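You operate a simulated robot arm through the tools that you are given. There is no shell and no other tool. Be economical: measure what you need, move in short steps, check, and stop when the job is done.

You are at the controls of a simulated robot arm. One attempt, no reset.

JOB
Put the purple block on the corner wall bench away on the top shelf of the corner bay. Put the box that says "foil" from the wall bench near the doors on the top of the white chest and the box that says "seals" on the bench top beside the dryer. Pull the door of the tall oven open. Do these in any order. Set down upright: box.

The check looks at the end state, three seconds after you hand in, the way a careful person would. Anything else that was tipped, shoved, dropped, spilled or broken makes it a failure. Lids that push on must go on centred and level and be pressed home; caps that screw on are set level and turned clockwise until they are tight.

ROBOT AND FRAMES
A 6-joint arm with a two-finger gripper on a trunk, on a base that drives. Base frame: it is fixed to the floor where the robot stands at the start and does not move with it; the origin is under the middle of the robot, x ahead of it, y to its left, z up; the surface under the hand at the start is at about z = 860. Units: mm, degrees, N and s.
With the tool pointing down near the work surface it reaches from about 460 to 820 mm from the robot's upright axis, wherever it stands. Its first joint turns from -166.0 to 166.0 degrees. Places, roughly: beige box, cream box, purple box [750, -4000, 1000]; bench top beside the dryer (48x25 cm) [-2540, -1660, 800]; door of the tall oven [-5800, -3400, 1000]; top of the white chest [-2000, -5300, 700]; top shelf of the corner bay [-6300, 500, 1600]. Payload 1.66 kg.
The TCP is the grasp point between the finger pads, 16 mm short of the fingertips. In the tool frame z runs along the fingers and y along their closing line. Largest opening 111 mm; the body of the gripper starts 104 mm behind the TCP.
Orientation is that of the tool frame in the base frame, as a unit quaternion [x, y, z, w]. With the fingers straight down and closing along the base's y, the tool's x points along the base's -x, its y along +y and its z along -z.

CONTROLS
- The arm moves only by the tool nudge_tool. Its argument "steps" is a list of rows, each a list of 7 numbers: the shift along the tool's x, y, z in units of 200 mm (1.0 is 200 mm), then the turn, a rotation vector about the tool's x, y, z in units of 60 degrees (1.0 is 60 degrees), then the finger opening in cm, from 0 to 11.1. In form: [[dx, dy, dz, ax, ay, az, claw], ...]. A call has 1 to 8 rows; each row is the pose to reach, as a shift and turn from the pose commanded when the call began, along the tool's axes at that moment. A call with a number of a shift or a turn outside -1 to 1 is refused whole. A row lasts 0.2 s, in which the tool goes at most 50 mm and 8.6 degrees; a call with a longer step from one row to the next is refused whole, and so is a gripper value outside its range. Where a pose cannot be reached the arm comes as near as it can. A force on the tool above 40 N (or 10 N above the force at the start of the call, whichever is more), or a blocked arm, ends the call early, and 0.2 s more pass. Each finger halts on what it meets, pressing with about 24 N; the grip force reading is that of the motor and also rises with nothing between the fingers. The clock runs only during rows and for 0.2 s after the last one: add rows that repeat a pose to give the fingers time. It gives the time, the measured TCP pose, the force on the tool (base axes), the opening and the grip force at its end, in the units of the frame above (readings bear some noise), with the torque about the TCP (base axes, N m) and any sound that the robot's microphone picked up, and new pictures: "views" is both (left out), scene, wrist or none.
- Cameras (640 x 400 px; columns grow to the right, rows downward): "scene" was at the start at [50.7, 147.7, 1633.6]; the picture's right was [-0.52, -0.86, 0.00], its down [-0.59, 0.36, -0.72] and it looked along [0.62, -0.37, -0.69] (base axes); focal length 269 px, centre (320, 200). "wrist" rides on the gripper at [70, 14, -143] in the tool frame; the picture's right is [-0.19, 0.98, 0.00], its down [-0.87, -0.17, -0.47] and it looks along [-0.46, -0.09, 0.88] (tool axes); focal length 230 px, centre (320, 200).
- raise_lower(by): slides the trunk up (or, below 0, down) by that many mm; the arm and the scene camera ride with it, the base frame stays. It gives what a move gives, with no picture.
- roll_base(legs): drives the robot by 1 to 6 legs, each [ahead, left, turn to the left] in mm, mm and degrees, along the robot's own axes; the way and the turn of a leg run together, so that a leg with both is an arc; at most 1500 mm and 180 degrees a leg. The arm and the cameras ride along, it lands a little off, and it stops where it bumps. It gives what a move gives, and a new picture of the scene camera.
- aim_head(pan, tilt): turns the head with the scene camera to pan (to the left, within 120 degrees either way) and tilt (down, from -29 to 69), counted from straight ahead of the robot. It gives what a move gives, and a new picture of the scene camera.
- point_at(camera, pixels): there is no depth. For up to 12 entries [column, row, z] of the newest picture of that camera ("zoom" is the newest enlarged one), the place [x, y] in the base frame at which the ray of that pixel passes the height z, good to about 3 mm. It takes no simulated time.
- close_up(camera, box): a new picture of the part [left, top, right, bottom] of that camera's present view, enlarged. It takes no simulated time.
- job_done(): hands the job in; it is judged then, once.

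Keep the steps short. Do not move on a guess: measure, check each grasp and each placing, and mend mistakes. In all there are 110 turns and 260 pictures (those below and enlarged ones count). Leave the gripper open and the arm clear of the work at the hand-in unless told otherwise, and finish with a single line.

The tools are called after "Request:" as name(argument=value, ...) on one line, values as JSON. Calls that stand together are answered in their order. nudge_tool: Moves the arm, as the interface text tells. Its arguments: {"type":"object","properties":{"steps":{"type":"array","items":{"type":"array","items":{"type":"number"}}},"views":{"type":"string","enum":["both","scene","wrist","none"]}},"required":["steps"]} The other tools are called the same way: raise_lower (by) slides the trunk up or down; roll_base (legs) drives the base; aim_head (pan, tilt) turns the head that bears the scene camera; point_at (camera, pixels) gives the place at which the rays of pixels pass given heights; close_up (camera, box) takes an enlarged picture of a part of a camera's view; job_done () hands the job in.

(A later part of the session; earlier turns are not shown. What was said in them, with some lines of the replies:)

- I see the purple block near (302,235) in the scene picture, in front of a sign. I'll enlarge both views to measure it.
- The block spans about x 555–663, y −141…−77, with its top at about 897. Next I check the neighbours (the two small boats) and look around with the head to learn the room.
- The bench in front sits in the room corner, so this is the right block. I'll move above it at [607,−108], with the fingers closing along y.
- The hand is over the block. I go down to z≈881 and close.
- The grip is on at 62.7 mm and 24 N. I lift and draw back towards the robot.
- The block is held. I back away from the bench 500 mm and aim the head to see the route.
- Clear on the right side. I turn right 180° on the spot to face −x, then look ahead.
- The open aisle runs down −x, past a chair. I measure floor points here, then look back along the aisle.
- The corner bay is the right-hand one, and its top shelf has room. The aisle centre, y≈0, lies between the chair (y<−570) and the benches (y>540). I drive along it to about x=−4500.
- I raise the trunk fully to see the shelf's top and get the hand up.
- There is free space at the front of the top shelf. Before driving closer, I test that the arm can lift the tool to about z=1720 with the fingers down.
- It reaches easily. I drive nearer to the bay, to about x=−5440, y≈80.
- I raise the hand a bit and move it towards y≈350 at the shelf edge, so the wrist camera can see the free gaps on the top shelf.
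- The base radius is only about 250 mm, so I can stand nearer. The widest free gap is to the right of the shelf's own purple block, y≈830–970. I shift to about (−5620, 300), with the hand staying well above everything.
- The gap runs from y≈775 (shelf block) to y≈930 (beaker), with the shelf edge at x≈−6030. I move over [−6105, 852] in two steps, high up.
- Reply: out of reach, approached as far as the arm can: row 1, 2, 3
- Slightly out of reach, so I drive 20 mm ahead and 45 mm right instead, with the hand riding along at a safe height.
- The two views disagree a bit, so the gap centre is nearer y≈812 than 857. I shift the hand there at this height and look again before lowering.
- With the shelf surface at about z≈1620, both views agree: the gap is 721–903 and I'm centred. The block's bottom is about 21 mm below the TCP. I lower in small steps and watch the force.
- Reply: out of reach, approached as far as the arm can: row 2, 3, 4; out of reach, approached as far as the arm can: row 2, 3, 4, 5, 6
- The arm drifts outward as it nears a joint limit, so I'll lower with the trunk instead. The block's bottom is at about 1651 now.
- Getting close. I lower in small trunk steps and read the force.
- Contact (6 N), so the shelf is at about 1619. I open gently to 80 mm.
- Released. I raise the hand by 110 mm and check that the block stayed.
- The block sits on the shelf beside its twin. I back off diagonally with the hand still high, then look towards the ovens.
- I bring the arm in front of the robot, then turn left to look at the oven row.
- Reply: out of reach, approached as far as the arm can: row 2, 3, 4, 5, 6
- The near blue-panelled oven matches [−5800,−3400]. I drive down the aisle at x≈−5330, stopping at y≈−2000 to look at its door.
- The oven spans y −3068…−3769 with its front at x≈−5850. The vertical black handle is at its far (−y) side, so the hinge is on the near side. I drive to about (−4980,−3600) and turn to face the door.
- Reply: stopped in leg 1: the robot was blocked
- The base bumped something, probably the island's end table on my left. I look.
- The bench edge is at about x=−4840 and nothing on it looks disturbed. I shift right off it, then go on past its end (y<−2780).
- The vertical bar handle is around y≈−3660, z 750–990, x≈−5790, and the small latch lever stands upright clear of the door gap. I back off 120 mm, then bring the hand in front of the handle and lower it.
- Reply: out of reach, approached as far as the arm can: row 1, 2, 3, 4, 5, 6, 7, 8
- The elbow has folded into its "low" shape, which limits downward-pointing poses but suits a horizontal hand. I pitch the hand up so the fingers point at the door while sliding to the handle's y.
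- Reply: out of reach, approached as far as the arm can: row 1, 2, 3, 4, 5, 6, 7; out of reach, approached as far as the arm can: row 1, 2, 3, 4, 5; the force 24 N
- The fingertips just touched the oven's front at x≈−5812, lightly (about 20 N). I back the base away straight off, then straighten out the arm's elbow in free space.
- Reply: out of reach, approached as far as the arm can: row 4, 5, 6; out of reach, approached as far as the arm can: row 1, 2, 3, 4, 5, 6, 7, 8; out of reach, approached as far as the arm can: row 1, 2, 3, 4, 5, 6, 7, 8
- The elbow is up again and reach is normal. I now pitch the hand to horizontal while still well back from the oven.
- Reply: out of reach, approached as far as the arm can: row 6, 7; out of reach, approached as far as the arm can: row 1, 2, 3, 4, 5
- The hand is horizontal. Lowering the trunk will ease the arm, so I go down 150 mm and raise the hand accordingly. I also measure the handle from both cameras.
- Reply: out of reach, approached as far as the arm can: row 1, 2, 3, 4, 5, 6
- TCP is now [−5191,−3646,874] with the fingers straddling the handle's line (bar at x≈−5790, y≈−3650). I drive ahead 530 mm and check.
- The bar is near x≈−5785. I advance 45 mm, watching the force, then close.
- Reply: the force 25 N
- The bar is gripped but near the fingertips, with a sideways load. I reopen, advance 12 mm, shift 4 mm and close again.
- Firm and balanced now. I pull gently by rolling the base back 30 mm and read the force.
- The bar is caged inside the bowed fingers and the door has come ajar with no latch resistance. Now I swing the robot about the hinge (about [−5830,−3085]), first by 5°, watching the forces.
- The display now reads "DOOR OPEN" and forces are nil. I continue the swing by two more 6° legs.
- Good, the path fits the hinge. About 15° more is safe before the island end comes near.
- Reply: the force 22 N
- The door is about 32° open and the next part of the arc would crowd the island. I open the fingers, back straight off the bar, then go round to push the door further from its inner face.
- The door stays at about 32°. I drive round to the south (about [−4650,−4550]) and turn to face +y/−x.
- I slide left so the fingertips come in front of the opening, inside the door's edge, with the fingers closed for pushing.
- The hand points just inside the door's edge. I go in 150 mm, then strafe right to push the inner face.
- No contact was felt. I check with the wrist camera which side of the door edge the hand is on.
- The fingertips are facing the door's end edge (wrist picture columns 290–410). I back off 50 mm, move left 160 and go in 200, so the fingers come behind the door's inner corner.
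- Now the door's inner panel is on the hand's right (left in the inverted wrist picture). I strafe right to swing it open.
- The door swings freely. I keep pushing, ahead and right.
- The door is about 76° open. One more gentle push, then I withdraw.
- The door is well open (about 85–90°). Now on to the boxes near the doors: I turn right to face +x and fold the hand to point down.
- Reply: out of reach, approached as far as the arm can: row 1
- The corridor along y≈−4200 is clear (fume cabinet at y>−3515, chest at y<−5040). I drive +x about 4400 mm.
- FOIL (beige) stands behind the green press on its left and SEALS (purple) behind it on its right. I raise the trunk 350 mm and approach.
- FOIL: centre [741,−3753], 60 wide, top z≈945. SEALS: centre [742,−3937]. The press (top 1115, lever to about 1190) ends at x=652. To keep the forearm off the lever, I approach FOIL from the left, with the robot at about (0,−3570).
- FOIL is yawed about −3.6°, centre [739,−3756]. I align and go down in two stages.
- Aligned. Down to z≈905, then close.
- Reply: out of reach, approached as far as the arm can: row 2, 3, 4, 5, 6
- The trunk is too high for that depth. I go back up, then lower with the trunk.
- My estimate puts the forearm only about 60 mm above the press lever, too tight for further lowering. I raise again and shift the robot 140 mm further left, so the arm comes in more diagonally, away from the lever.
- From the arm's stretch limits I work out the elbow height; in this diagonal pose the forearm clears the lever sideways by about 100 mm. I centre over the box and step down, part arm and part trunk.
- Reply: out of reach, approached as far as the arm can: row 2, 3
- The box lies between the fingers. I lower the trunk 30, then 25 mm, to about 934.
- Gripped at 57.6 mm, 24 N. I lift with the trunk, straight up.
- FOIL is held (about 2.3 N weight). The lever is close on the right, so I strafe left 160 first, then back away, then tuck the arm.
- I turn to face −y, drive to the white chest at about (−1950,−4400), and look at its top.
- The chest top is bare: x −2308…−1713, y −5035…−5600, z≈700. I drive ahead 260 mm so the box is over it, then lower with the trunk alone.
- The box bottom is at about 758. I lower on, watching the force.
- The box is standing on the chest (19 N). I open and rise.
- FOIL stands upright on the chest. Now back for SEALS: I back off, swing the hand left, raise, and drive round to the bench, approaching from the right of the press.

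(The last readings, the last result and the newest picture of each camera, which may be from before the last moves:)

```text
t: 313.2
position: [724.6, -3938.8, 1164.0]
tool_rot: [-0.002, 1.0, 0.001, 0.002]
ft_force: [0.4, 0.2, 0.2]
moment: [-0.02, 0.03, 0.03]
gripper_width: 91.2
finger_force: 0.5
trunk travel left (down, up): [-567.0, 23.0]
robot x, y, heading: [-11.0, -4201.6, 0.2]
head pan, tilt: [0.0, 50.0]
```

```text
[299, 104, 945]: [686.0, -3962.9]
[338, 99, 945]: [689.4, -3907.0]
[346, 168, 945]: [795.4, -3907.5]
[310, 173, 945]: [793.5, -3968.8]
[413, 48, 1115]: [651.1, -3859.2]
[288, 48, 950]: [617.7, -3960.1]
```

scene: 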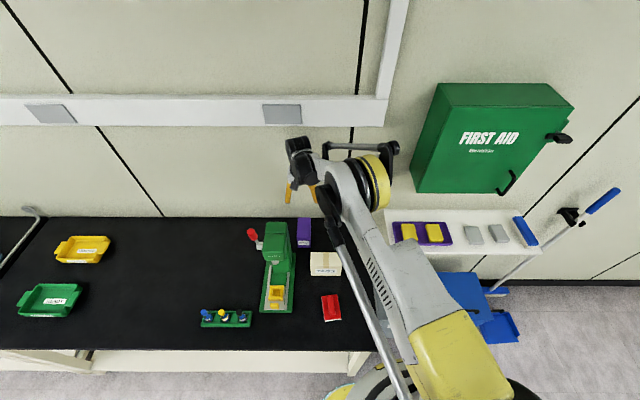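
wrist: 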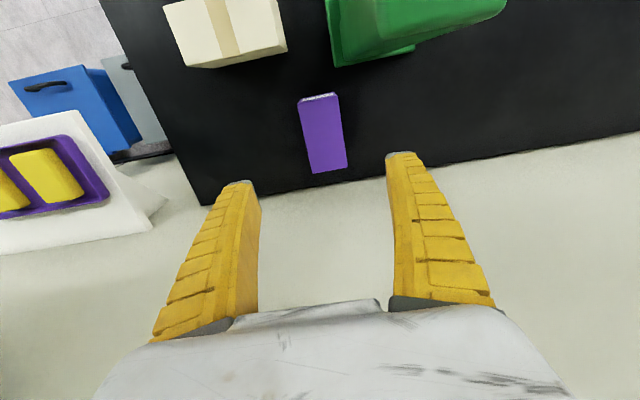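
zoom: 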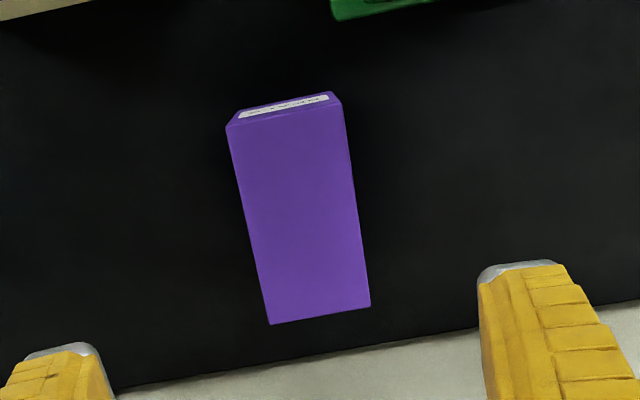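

SEALS centre is [741,−3936]. I align, then lower with the trunk alone.

Request:
nudge_tool(steps=[[-0.04, 0.015, 0, 0, 0, 0.025, 9], [-0.04, 0.015, 0, 0, 0, 0.025, 9]], views="none")

Request:
raise_lower(by=-170)

Request:
aim_head(pan=0, tilt=45)

Request:
close_up(camera="wrist", box=[0, 0, 640, 400])

```text
t: 313.9
position: [731.5, -3937.3, 1165.0]
tool_rot: [0.011, 1.0, 0.003, 0.004]
ft_force: [0.9, -0.4, -0.1]
moment: [-0.02, 0.0, 0.01]
gripper_width: 91.2
finger_force: 0.0
trunk travel left (down, up): [-567.0, 23.0]
robot x, y, heading: [-7.6, -4201.5, 0.3]
head pan, tilt: [0.0, 50.0]
```

```text
t: 315.8
position: [729.2, -3936.8, 995.3]
tool_rot: [0.012, 1.0, 0.002, 0.004]
ft_force: [-0.2, 0.7, -0.5]
moment: [-0.02, 0.01, -0.02]
gripper_width: 90.9
finger_force: 0.9
trunk travel left (down, up): [-397.0, 193.0]
robot x, y, heading: [-11.6, -4204.2, 0.1]
head pan, tilt: [0.0, 50.0]
```

```text
t: 316.4
position: [731.1, -3937.3, 993.7]
tool_rot: [0.012, 1.0, 0.002, 0.003]
ft_force: [-0.4, 0.7, 0.0]
moment: [0.04, 0.03, 0.01]
gripper_width: 91.1
finger_force: 0.3
trunk travel left (down, up): [-397.0, 193.0]
robot x, y, heading: [-12.5, -4201.1, 0.1]
head pan, tilt: [0.0, 45.0]
```

scene: 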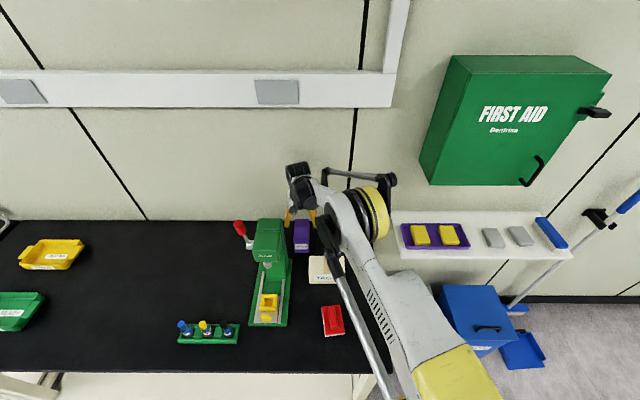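

```text
1.00 times, centred on (320, 200) of wrist (not enlarged: the box is as wide or as high as the picture)
```

zoom: 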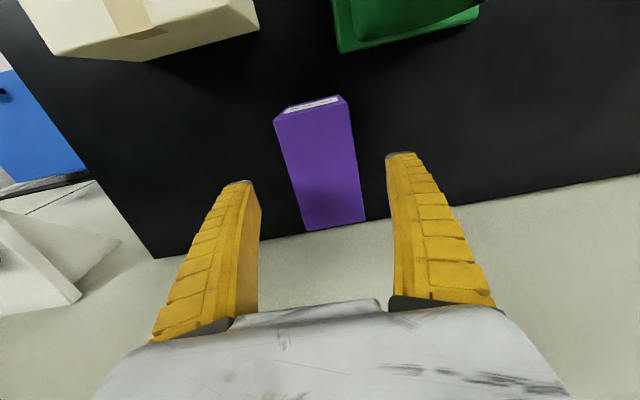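

Well centred. Lower 78 mm more and close.

Request:
raise_lower(by=-78)

Request:
nudge_tool(steps=[[0, 0, 0, 0, 0, 0, 7.5], [0, 0, 0, 0, 0, 0, 6], [0, 0, 0, 0, 0, 0, 5], [0, 0, 0, 0, 0, 0, 5]], views="wrist")

Request:
raise_lower(by=240)

Request:
close_up(camera="wrist", box=[0, 0, 640, 400])

```text
t: 317.6
position: [731.2, -3937.4, 916.5]
tool_rot: [0.011, 1.0, 0.002, 0.003]
ft_force: [0.7, 0.2, 0.0]
moment: [0.0, 0.02, 0.0]
gripper_width: 91.0
finger_force: 0.2
trunk travel left (down, up): [-319.0, 271.0]
robot x, y, heading: [-12.0, -4201.3, 0.4]
head pan, tilt: [0.0, 45.0]
```

```text
t: 318.6
position: [731.7, -3936.2, 916.0]
tool_rot: [0.011, 1.0, 0.002, 0.004]
ft_force: [1.6, 1.2, 4.3]
moment: [-0.06, 0.0, 0.1]
gripper_width: 58.1
finger_force: 24.4
trunk travel left (down, up): [-319.0, 271.0]
robot x, y, heading: [-10.8, -4200.1, 0.3]
head pan, tilt: [0.0, 45.0]
```

wrist: 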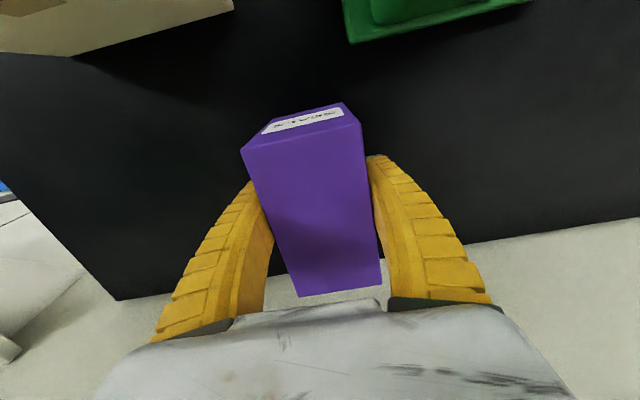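

```text
t: 321.1
position: [732.0, -3936.6, 1157.1]
tool_rot: [0.011, 1.0, 0.003, 0.003]
ft_force: [-0.3, 0.0, -0.6]
moment: [0.02, -0.02, 0.0]
gripper_width: 57.5
finger_force: 23.8
trunk travel left (down, up): [-559.0, 31.0]
robot x, y, heading: [-4.4, -4204.7, 0.4]
head pan, tilt: [0.0, 45.0]
```

```text
1.00 times, centred on (320, 200) of wrist (not enlarged: the box is as wide or as high as the picture)
5 turns are left
```

zoom: 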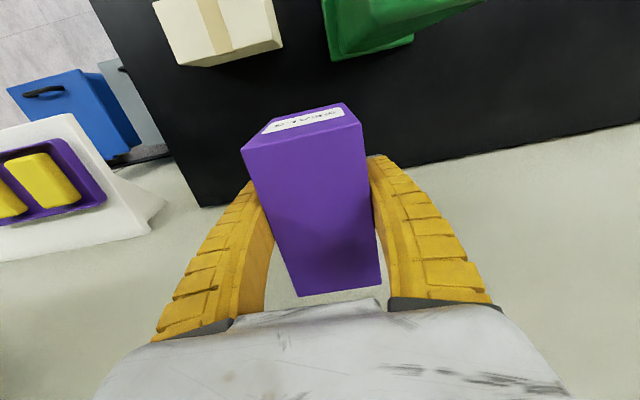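

Only 5 turns remain, so I combine. SEALS is held. I strafe right clear of the press, back out, tuck the arm, drive up the aisle to the dryer bench side (robot at about (−2607,−560), facing −y), and look.

Request:
roll_base(legs=[[0, -120, 0], [-495, 0, -0.4]])

Request:
nudge_tool(steps=[[0.1, -0.17, 0, 0, 0, -0.01, 5], [0.2, -0.34, 0, 0, 0, -0.02, 5], [0.3, -0.51, 0, 0, 0, -0.02, 5], [0.4, -0.68, 0, 0, 0, -0.02, 5], [0.5, -0.85, 0, 0, 0, -0.02, 5], [0.6, -1.0, 0, 0, 0, -0.02, 5]], views="none")

Request:
roll_base(legs=[[0, 1450, 0], [0, 1450, 0], [0, 870, 0], [0, 0, -90], [0, -1050, 0], [0, -1050, 0]])

Request:
aim_head(pan=0, tilt=40)

Request:
close_up(camera="scene", box=[160, 100, 480, 300])

```text
t: 324.8
position: [242.1, -4071.0, 1157.0]
tool_rot: [0.022, 1.0, 0.002, 0.004]
ft_force: [0.1, -0.4, -1.3]
moment: [-0.01, -0.02, -0.01]
gripper_width: 57.5
finger_force: 24.3
trunk travel left (down, up): [-559.0, 31.0]
robot x, y, heading: [-506.7, -4319.4, -1.2]
head pan, tilt: [0.0, 45.0]
```

scene: 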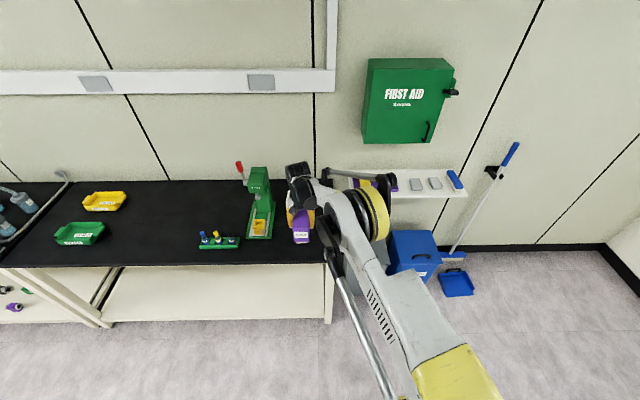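

```text
t: 326.2
position: [111.3, -4263.2, 1154.3]
tool_rot: [0.012, 1.0, 0.001, 0.003]
ft_force: [-0.3, 0.2, -0.2]
moment: [0.03, -0.02, 0.01]
gripper_width: 57.4
finger_force: 23.8
trunk travel left (down, up): [-559.0, 31.0]
robot x, y, heading: [-504.3, -4320.6, -1.0]
head pan, tilt: [0.0, 45.0]
```

```text
t: 358.1
position: [-2497.1, -1193.6, 1155.0]
tool_rot: [0.71, 0.704, -0.001, 0.004]
ft_force: [-0.1, 0.1, -0.7]
moment: [-0.02, -0.01, 0.01]
gripper_width: 57.5
finger_force: 24.0
trunk travel left (down, up): [-559.0, 31.0]
robot x, y, heading: [-2562.6, -576.7, -90.1]
head pan, tilt: [0.0, 45.0]
```

scene: 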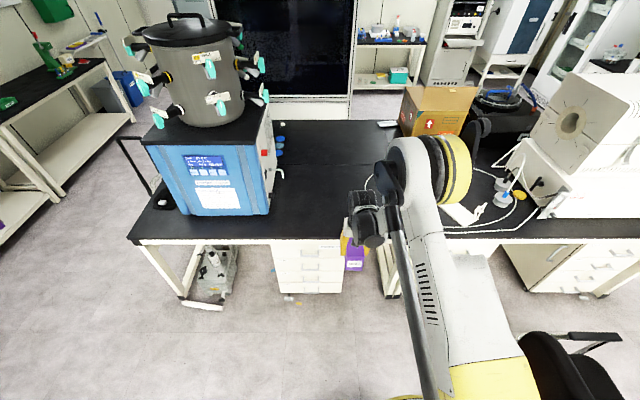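

```text
t: 358.8
position: [-2497.3, -1194.2, 1154.8]
tool_rot: [0.71, 0.704, -0.001, 0.004]
ft_force: [0.7, 0.6, -0.7]
moment: [0.01, 0.04, 0.0]
gripper_width: 57.1
finger_force: 24.1
trunk travel left (down, up): [-559.0, 31.0]
robot x, y, heading: [-2562.7, -575.1, -90.4]
head pan, tilt: [0.0, 40.0]
```

scene: 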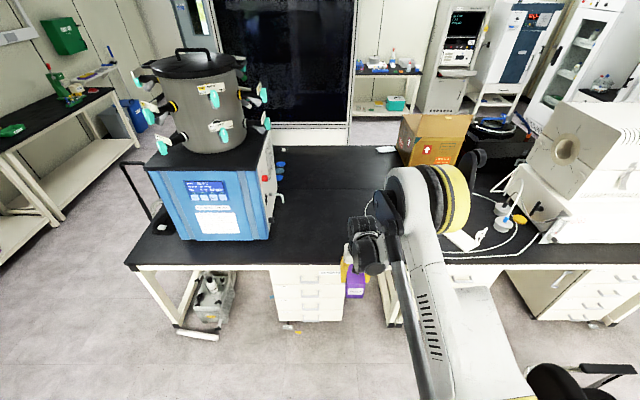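

```text
2.00 times, centred on (320, 200) of scene
4 turns are left
```

zoom: 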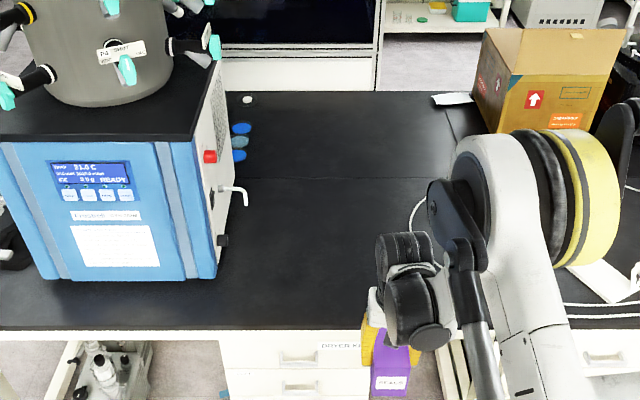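

The space right of the dryer is clear: dryer corner near x≈−2090, cable beyond x≈−2690, bench edge y≈−1500. I measure, drive ahead 456 mm so the box is at about [−2490,−1650], and lower part way to a safe height.

Request:
point_at(camera="scene", pixels=[[280, 264, 800], [280, 264, 860], [280, 264, 780], [269, 239, 800], [269, 239, 860], [280, 202, 800], [366, 207, 800], [283, 148, 800]])

Request:
roll_base(legs=[[456, 0, 0.3]])

Request:
raise_lower(by=-205)

Request:
aim_head(pan=0, tilt=52)

Request:
nudge_tool(steps=[[0, 0, 0, 0, 0, 0, 5]], views="wrist")

Request:
point_at(camera="wrist", pixels=[[320, 20, 800], [320, 20, 860], [320, 60, 800], [320, 60, 860], [320, 100, 800], [320, 100, 860], [450, 60, 800], [450, 60, 860]])

```text
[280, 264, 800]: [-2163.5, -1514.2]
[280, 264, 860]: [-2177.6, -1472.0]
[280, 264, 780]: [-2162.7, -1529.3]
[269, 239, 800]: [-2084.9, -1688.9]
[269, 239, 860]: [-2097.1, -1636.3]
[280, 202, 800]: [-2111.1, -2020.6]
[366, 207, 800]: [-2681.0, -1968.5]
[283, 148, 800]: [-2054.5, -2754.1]
```

```text
t: 361.5
position: [-2488.2, -1646.1, 1154.0]
tool_rot: [0.705, 0.709, -0.001, 0.004]
ft_force: [0.2, -0.9, -0.6]
moment: [-0.01, 0.02, -0.01]
gripper_width: 57.5
finger_force: 24.2
trunk travel left (down, up): [-559.0, 31.0]
robot x, y, heading: [-2561.3, -1029.1, -89.2]
head pan, tilt: [0.0, 40.0]
```

scene: 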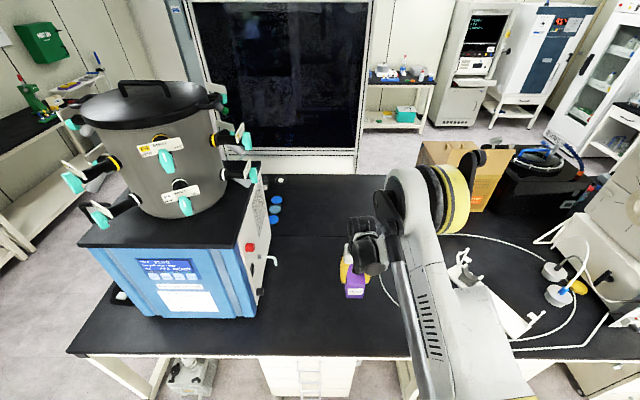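

```text
t: 363.7
position: [-2487.9, -1646.6, 950.4]
tool_rot: [0.705, 0.709, -0.001, 0.005]
ft_force: [-0.6, -0.1, -1.0]
moment: [0.01, -0.04, 0.01]
gripper_width: 57.5
finger_force: 23.9
trunk travel left (down, up): [-354.0, 236.0]
robot x, y, heading: [-2564.1, -1031.3, -89.4]
head pan, tilt: [0.0, 40.0]
```

```text
t: 364.5
position: [-2488.1, -1645.1, 949.7]
tool_rot: [0.706, 0.709, -0.001, 0.004]
ft_force: [-0.9, 0.0, 0.1]
moment: [0.0, -0.01, 0.01]
gripper_width: 57.3
finger_force: 23.8
trunk travel left (down, up): [-354.0, 236.0]
robot x, y, heading: [-2563.0, -1031.1, -89.5]
head pan, tilt: [0.0, 52.0]
```

scene: 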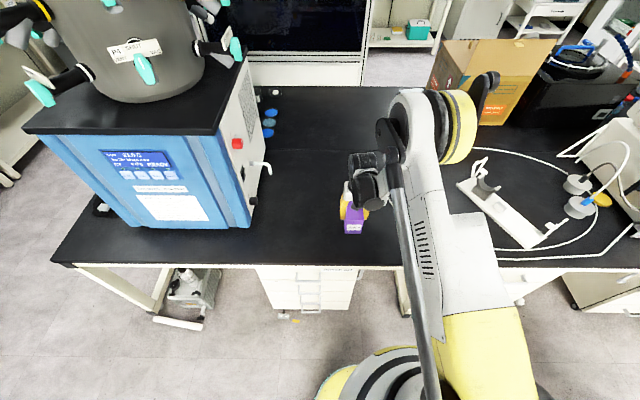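

```text
t: 364.9
position: [-2487.5, -1645.9, 949.3]
tool_rot: [0.705, 0.709, -0.002, 0.004]
ft_force: [0.2, 0.3, -0.3]
moment: [0.01, -0.02, 0.0]
gripper_width: 57.2
finger_force: 23.8
trunk travel left (down, up): [-354.0, 236.0]
robot x, y, heading: [-2564.9, -1033.4, -89.1]
head pan, tilt: [0.0, 52.0]
```

wrist: 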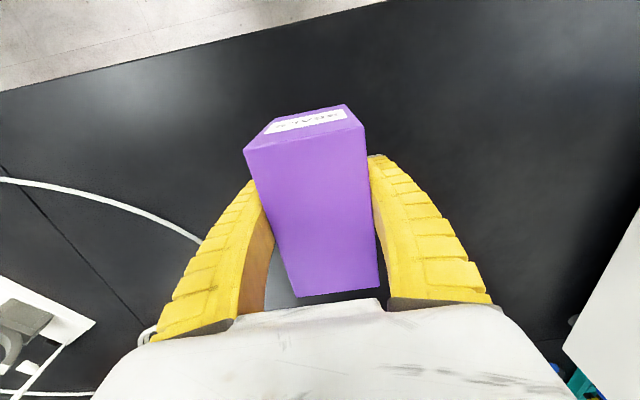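

```text
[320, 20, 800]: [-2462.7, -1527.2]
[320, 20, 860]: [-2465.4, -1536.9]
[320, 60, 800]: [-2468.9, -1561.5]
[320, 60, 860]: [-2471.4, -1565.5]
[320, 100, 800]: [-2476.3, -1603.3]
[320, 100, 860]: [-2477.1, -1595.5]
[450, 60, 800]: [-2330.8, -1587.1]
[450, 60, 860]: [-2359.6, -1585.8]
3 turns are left
```

The bench surface comes out at about z≈790, and the cable is more than 200 mm away. I lower the box in trunk steps to about TCP 842 and read the force.

Request:
raise_lower(by=-88)

Request:
raise_lower(by=-8)

Request:
raise_lower(by=-6)

Request:
raise_lower(by=-5)

Request:
nudge_tool(steps=[[0, 0, 0, 0, 0, 0, 5]], views="both")

```text
t: 366.1
position: [-2486.9, -1644.5, 862.5]
tool_rot: [0.705, 0.709, -0.001, 0.004]
ft_force: [0.2, -0.1, -1.2]
moment: [-0.01, 0.0, 0.02]
gripper_width: 57.6
finger_force: 24.0
trunk travel left (down, up): [-266.0, 324.0]
robot x, y, heading: [-2564.2, -1034.6, -89.4]
head pan, tilt: [0.0, 52.0]
```

```text
t: 366.7
position: [-2486.9, -1645.4, 854.2]
tool_rot: [0.705, 0.71, -0.001, 0.003]
ft_force: [1.1, -3.0, 19.5]
moment: [0.04, 0.02, 0.01]
gripper_width: 59.8
finger_force: 24.1
trunk travel left (down, up): [-258.0, 332.0]
robot x, y, heading: [-2563.6, -1028.6, -89.3]
head pan, tilt: [0.0, 52.0]
```

```text
t: 367.2
position: [-2488.4, -1644.7, 849.3]
tool_rot: [0.705, 0.709, -0.002, 0.003]
ft_force: [0.7, 0.9, 19.0]
moment: [0.05, -0.01, 0.01]
gripper_width: 59.5
finger_force: 23.5
trunk travel left (down, up): [-252.0, 338.0]
robot x, y, heading: [-2560.5, -1032.6, -89.5]
head pan, tilt: [0.0, 52.0]
```

```text
t: 367.8
position: [-2487.3, -1645.2, 843.6]
tool_rot: [0.705, 0.709, -0.001, 0.003]
ft_force: [1.4, 0.9, 19.3]
moment: [0.03, -0.03, -0.03]
gripper_width: 59.6
finger_force: 23.7
trunk travel left (down, up): [-247.0, 343.0]
robot x, y, heading: [-2565.7, -1032.2, -89.4]
head pan, tilt: [0.0, 52.0]
```

```text
t: 368.1
position: [-2488.1, -1643.8, 843.6]
tool_rot: [0.705, 0.71, -0.002, 0.004]
ft_force: [0.6, 1.2, 17.6]
moment: [0.01, 0.06, 0.0]
gripper_width: 59.2
finger_force: 23.6
trunk travel left (down, up): [-247.0, 343.0]
robot x, y, heading: [-2561.2, -1032.9, -89.2]
head pan, tilt: [0.0, 52.0]
2 turns are left
```

scene: 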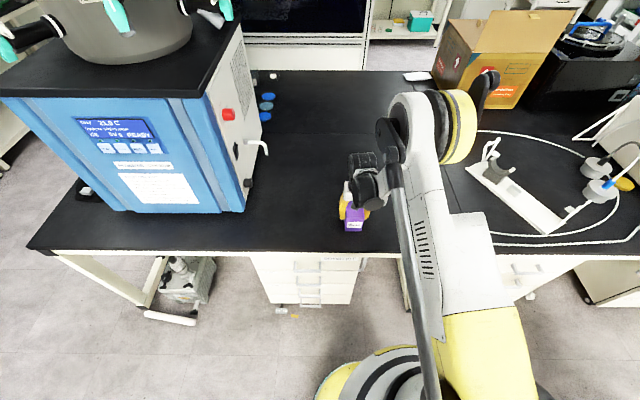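
wrist: 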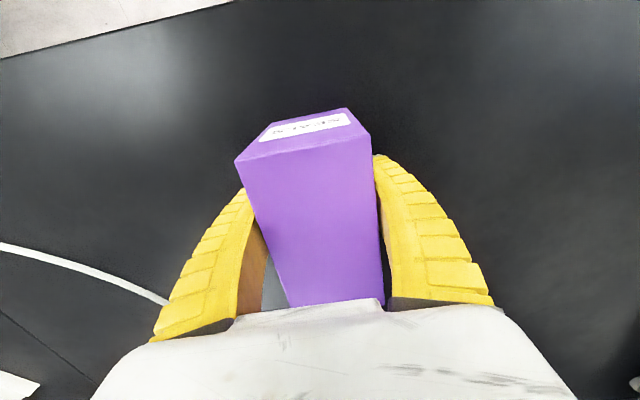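

The box is firmly on the bench, upright, with a steady 19 N. I open, rise with the trunk, back away and check.

Request:
nudge_tool(steps=[[0, 0, 0, 0, 0, 0, 6.5], [0, 0, 0, 0, 0, 0, 8], [0, 0, 0, 0, 0, 0, 9], [0, 0, 0, 0, 0, 0, 9]], views="none")

Request:
raise_lower(by=220)

Request:
roll_base(legs=[[-400, 0, 0]])

```text
t: 369.1
position: [-2487.0, -1645.1, 842.5]
tool_rot: [0.706, 0.709, -0.002, 0.004]
ft_force: [0.3, 0.2, 0.1]
moment: [0.0, 0.01, -0.01]
gripper_width: 91.0
finger_force: 1.2
trunk travel left (down, up): [-247.0, 343.0]
robot x, y, heading: [-2562.0, -1030.8, -89.4]
head pan, tilt: [0.0, 52.0]
```

```text
t: 371.5
position: [-2487.7, -1645.6, 1064.5]
tool_rot: [0.705, 0.709, -0.001, 0.004]
ft_force: [0.0, 1.0, 0.3]
moment: [0.0, 0.0, -0.02]
gripper_width: 90.8
finger_force: 0.9
trunk travel left (down, up): [-467.0, 123.0]
robot x, y, heading: [-2563.8, -1030.2, -89.5]
head pan, tilt: [0.0, 52.0]
```

```text
t: 374.0
position: [-2493.7, -1247.2, 1063.3]
tool_rot: [0.706, 0.708, -0.001, 0.004]
ft_force: [-0.2, 0.2, 0.1]
moment: [-0.04, -0.01, -0.05]
gripper_width: 91.2
finger_force: 0.4
trunk travel left (down, up): [-467.0, 123.0]
robot x, y, heading: [-2564.5, -631.1, -89.7]
head pan, tilt: [0.0, 52.0]
1 turns are left
```

scene: 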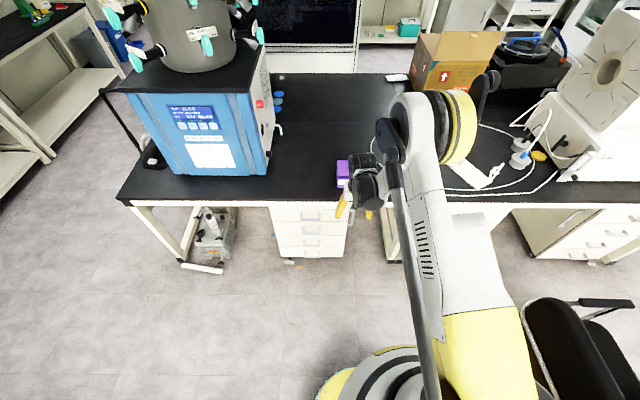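

SEALS stands upright on the bench beside the dryer, the gripper is open and the arm is clear, so I hand in.

Request:
job_done()

```text
The job is handed in.
```

All four tasks are done and handed in: the purple block is on the corner bay's top shelf, FOIL is upright on the white chest, SEALS is upright on the bench beside the dryer, and the tall oven's door is open about 85–90°; along the way the base bumped the end of the island bench once and the fingertips lightly touched the oven front, with nothing seen to be disturbed.
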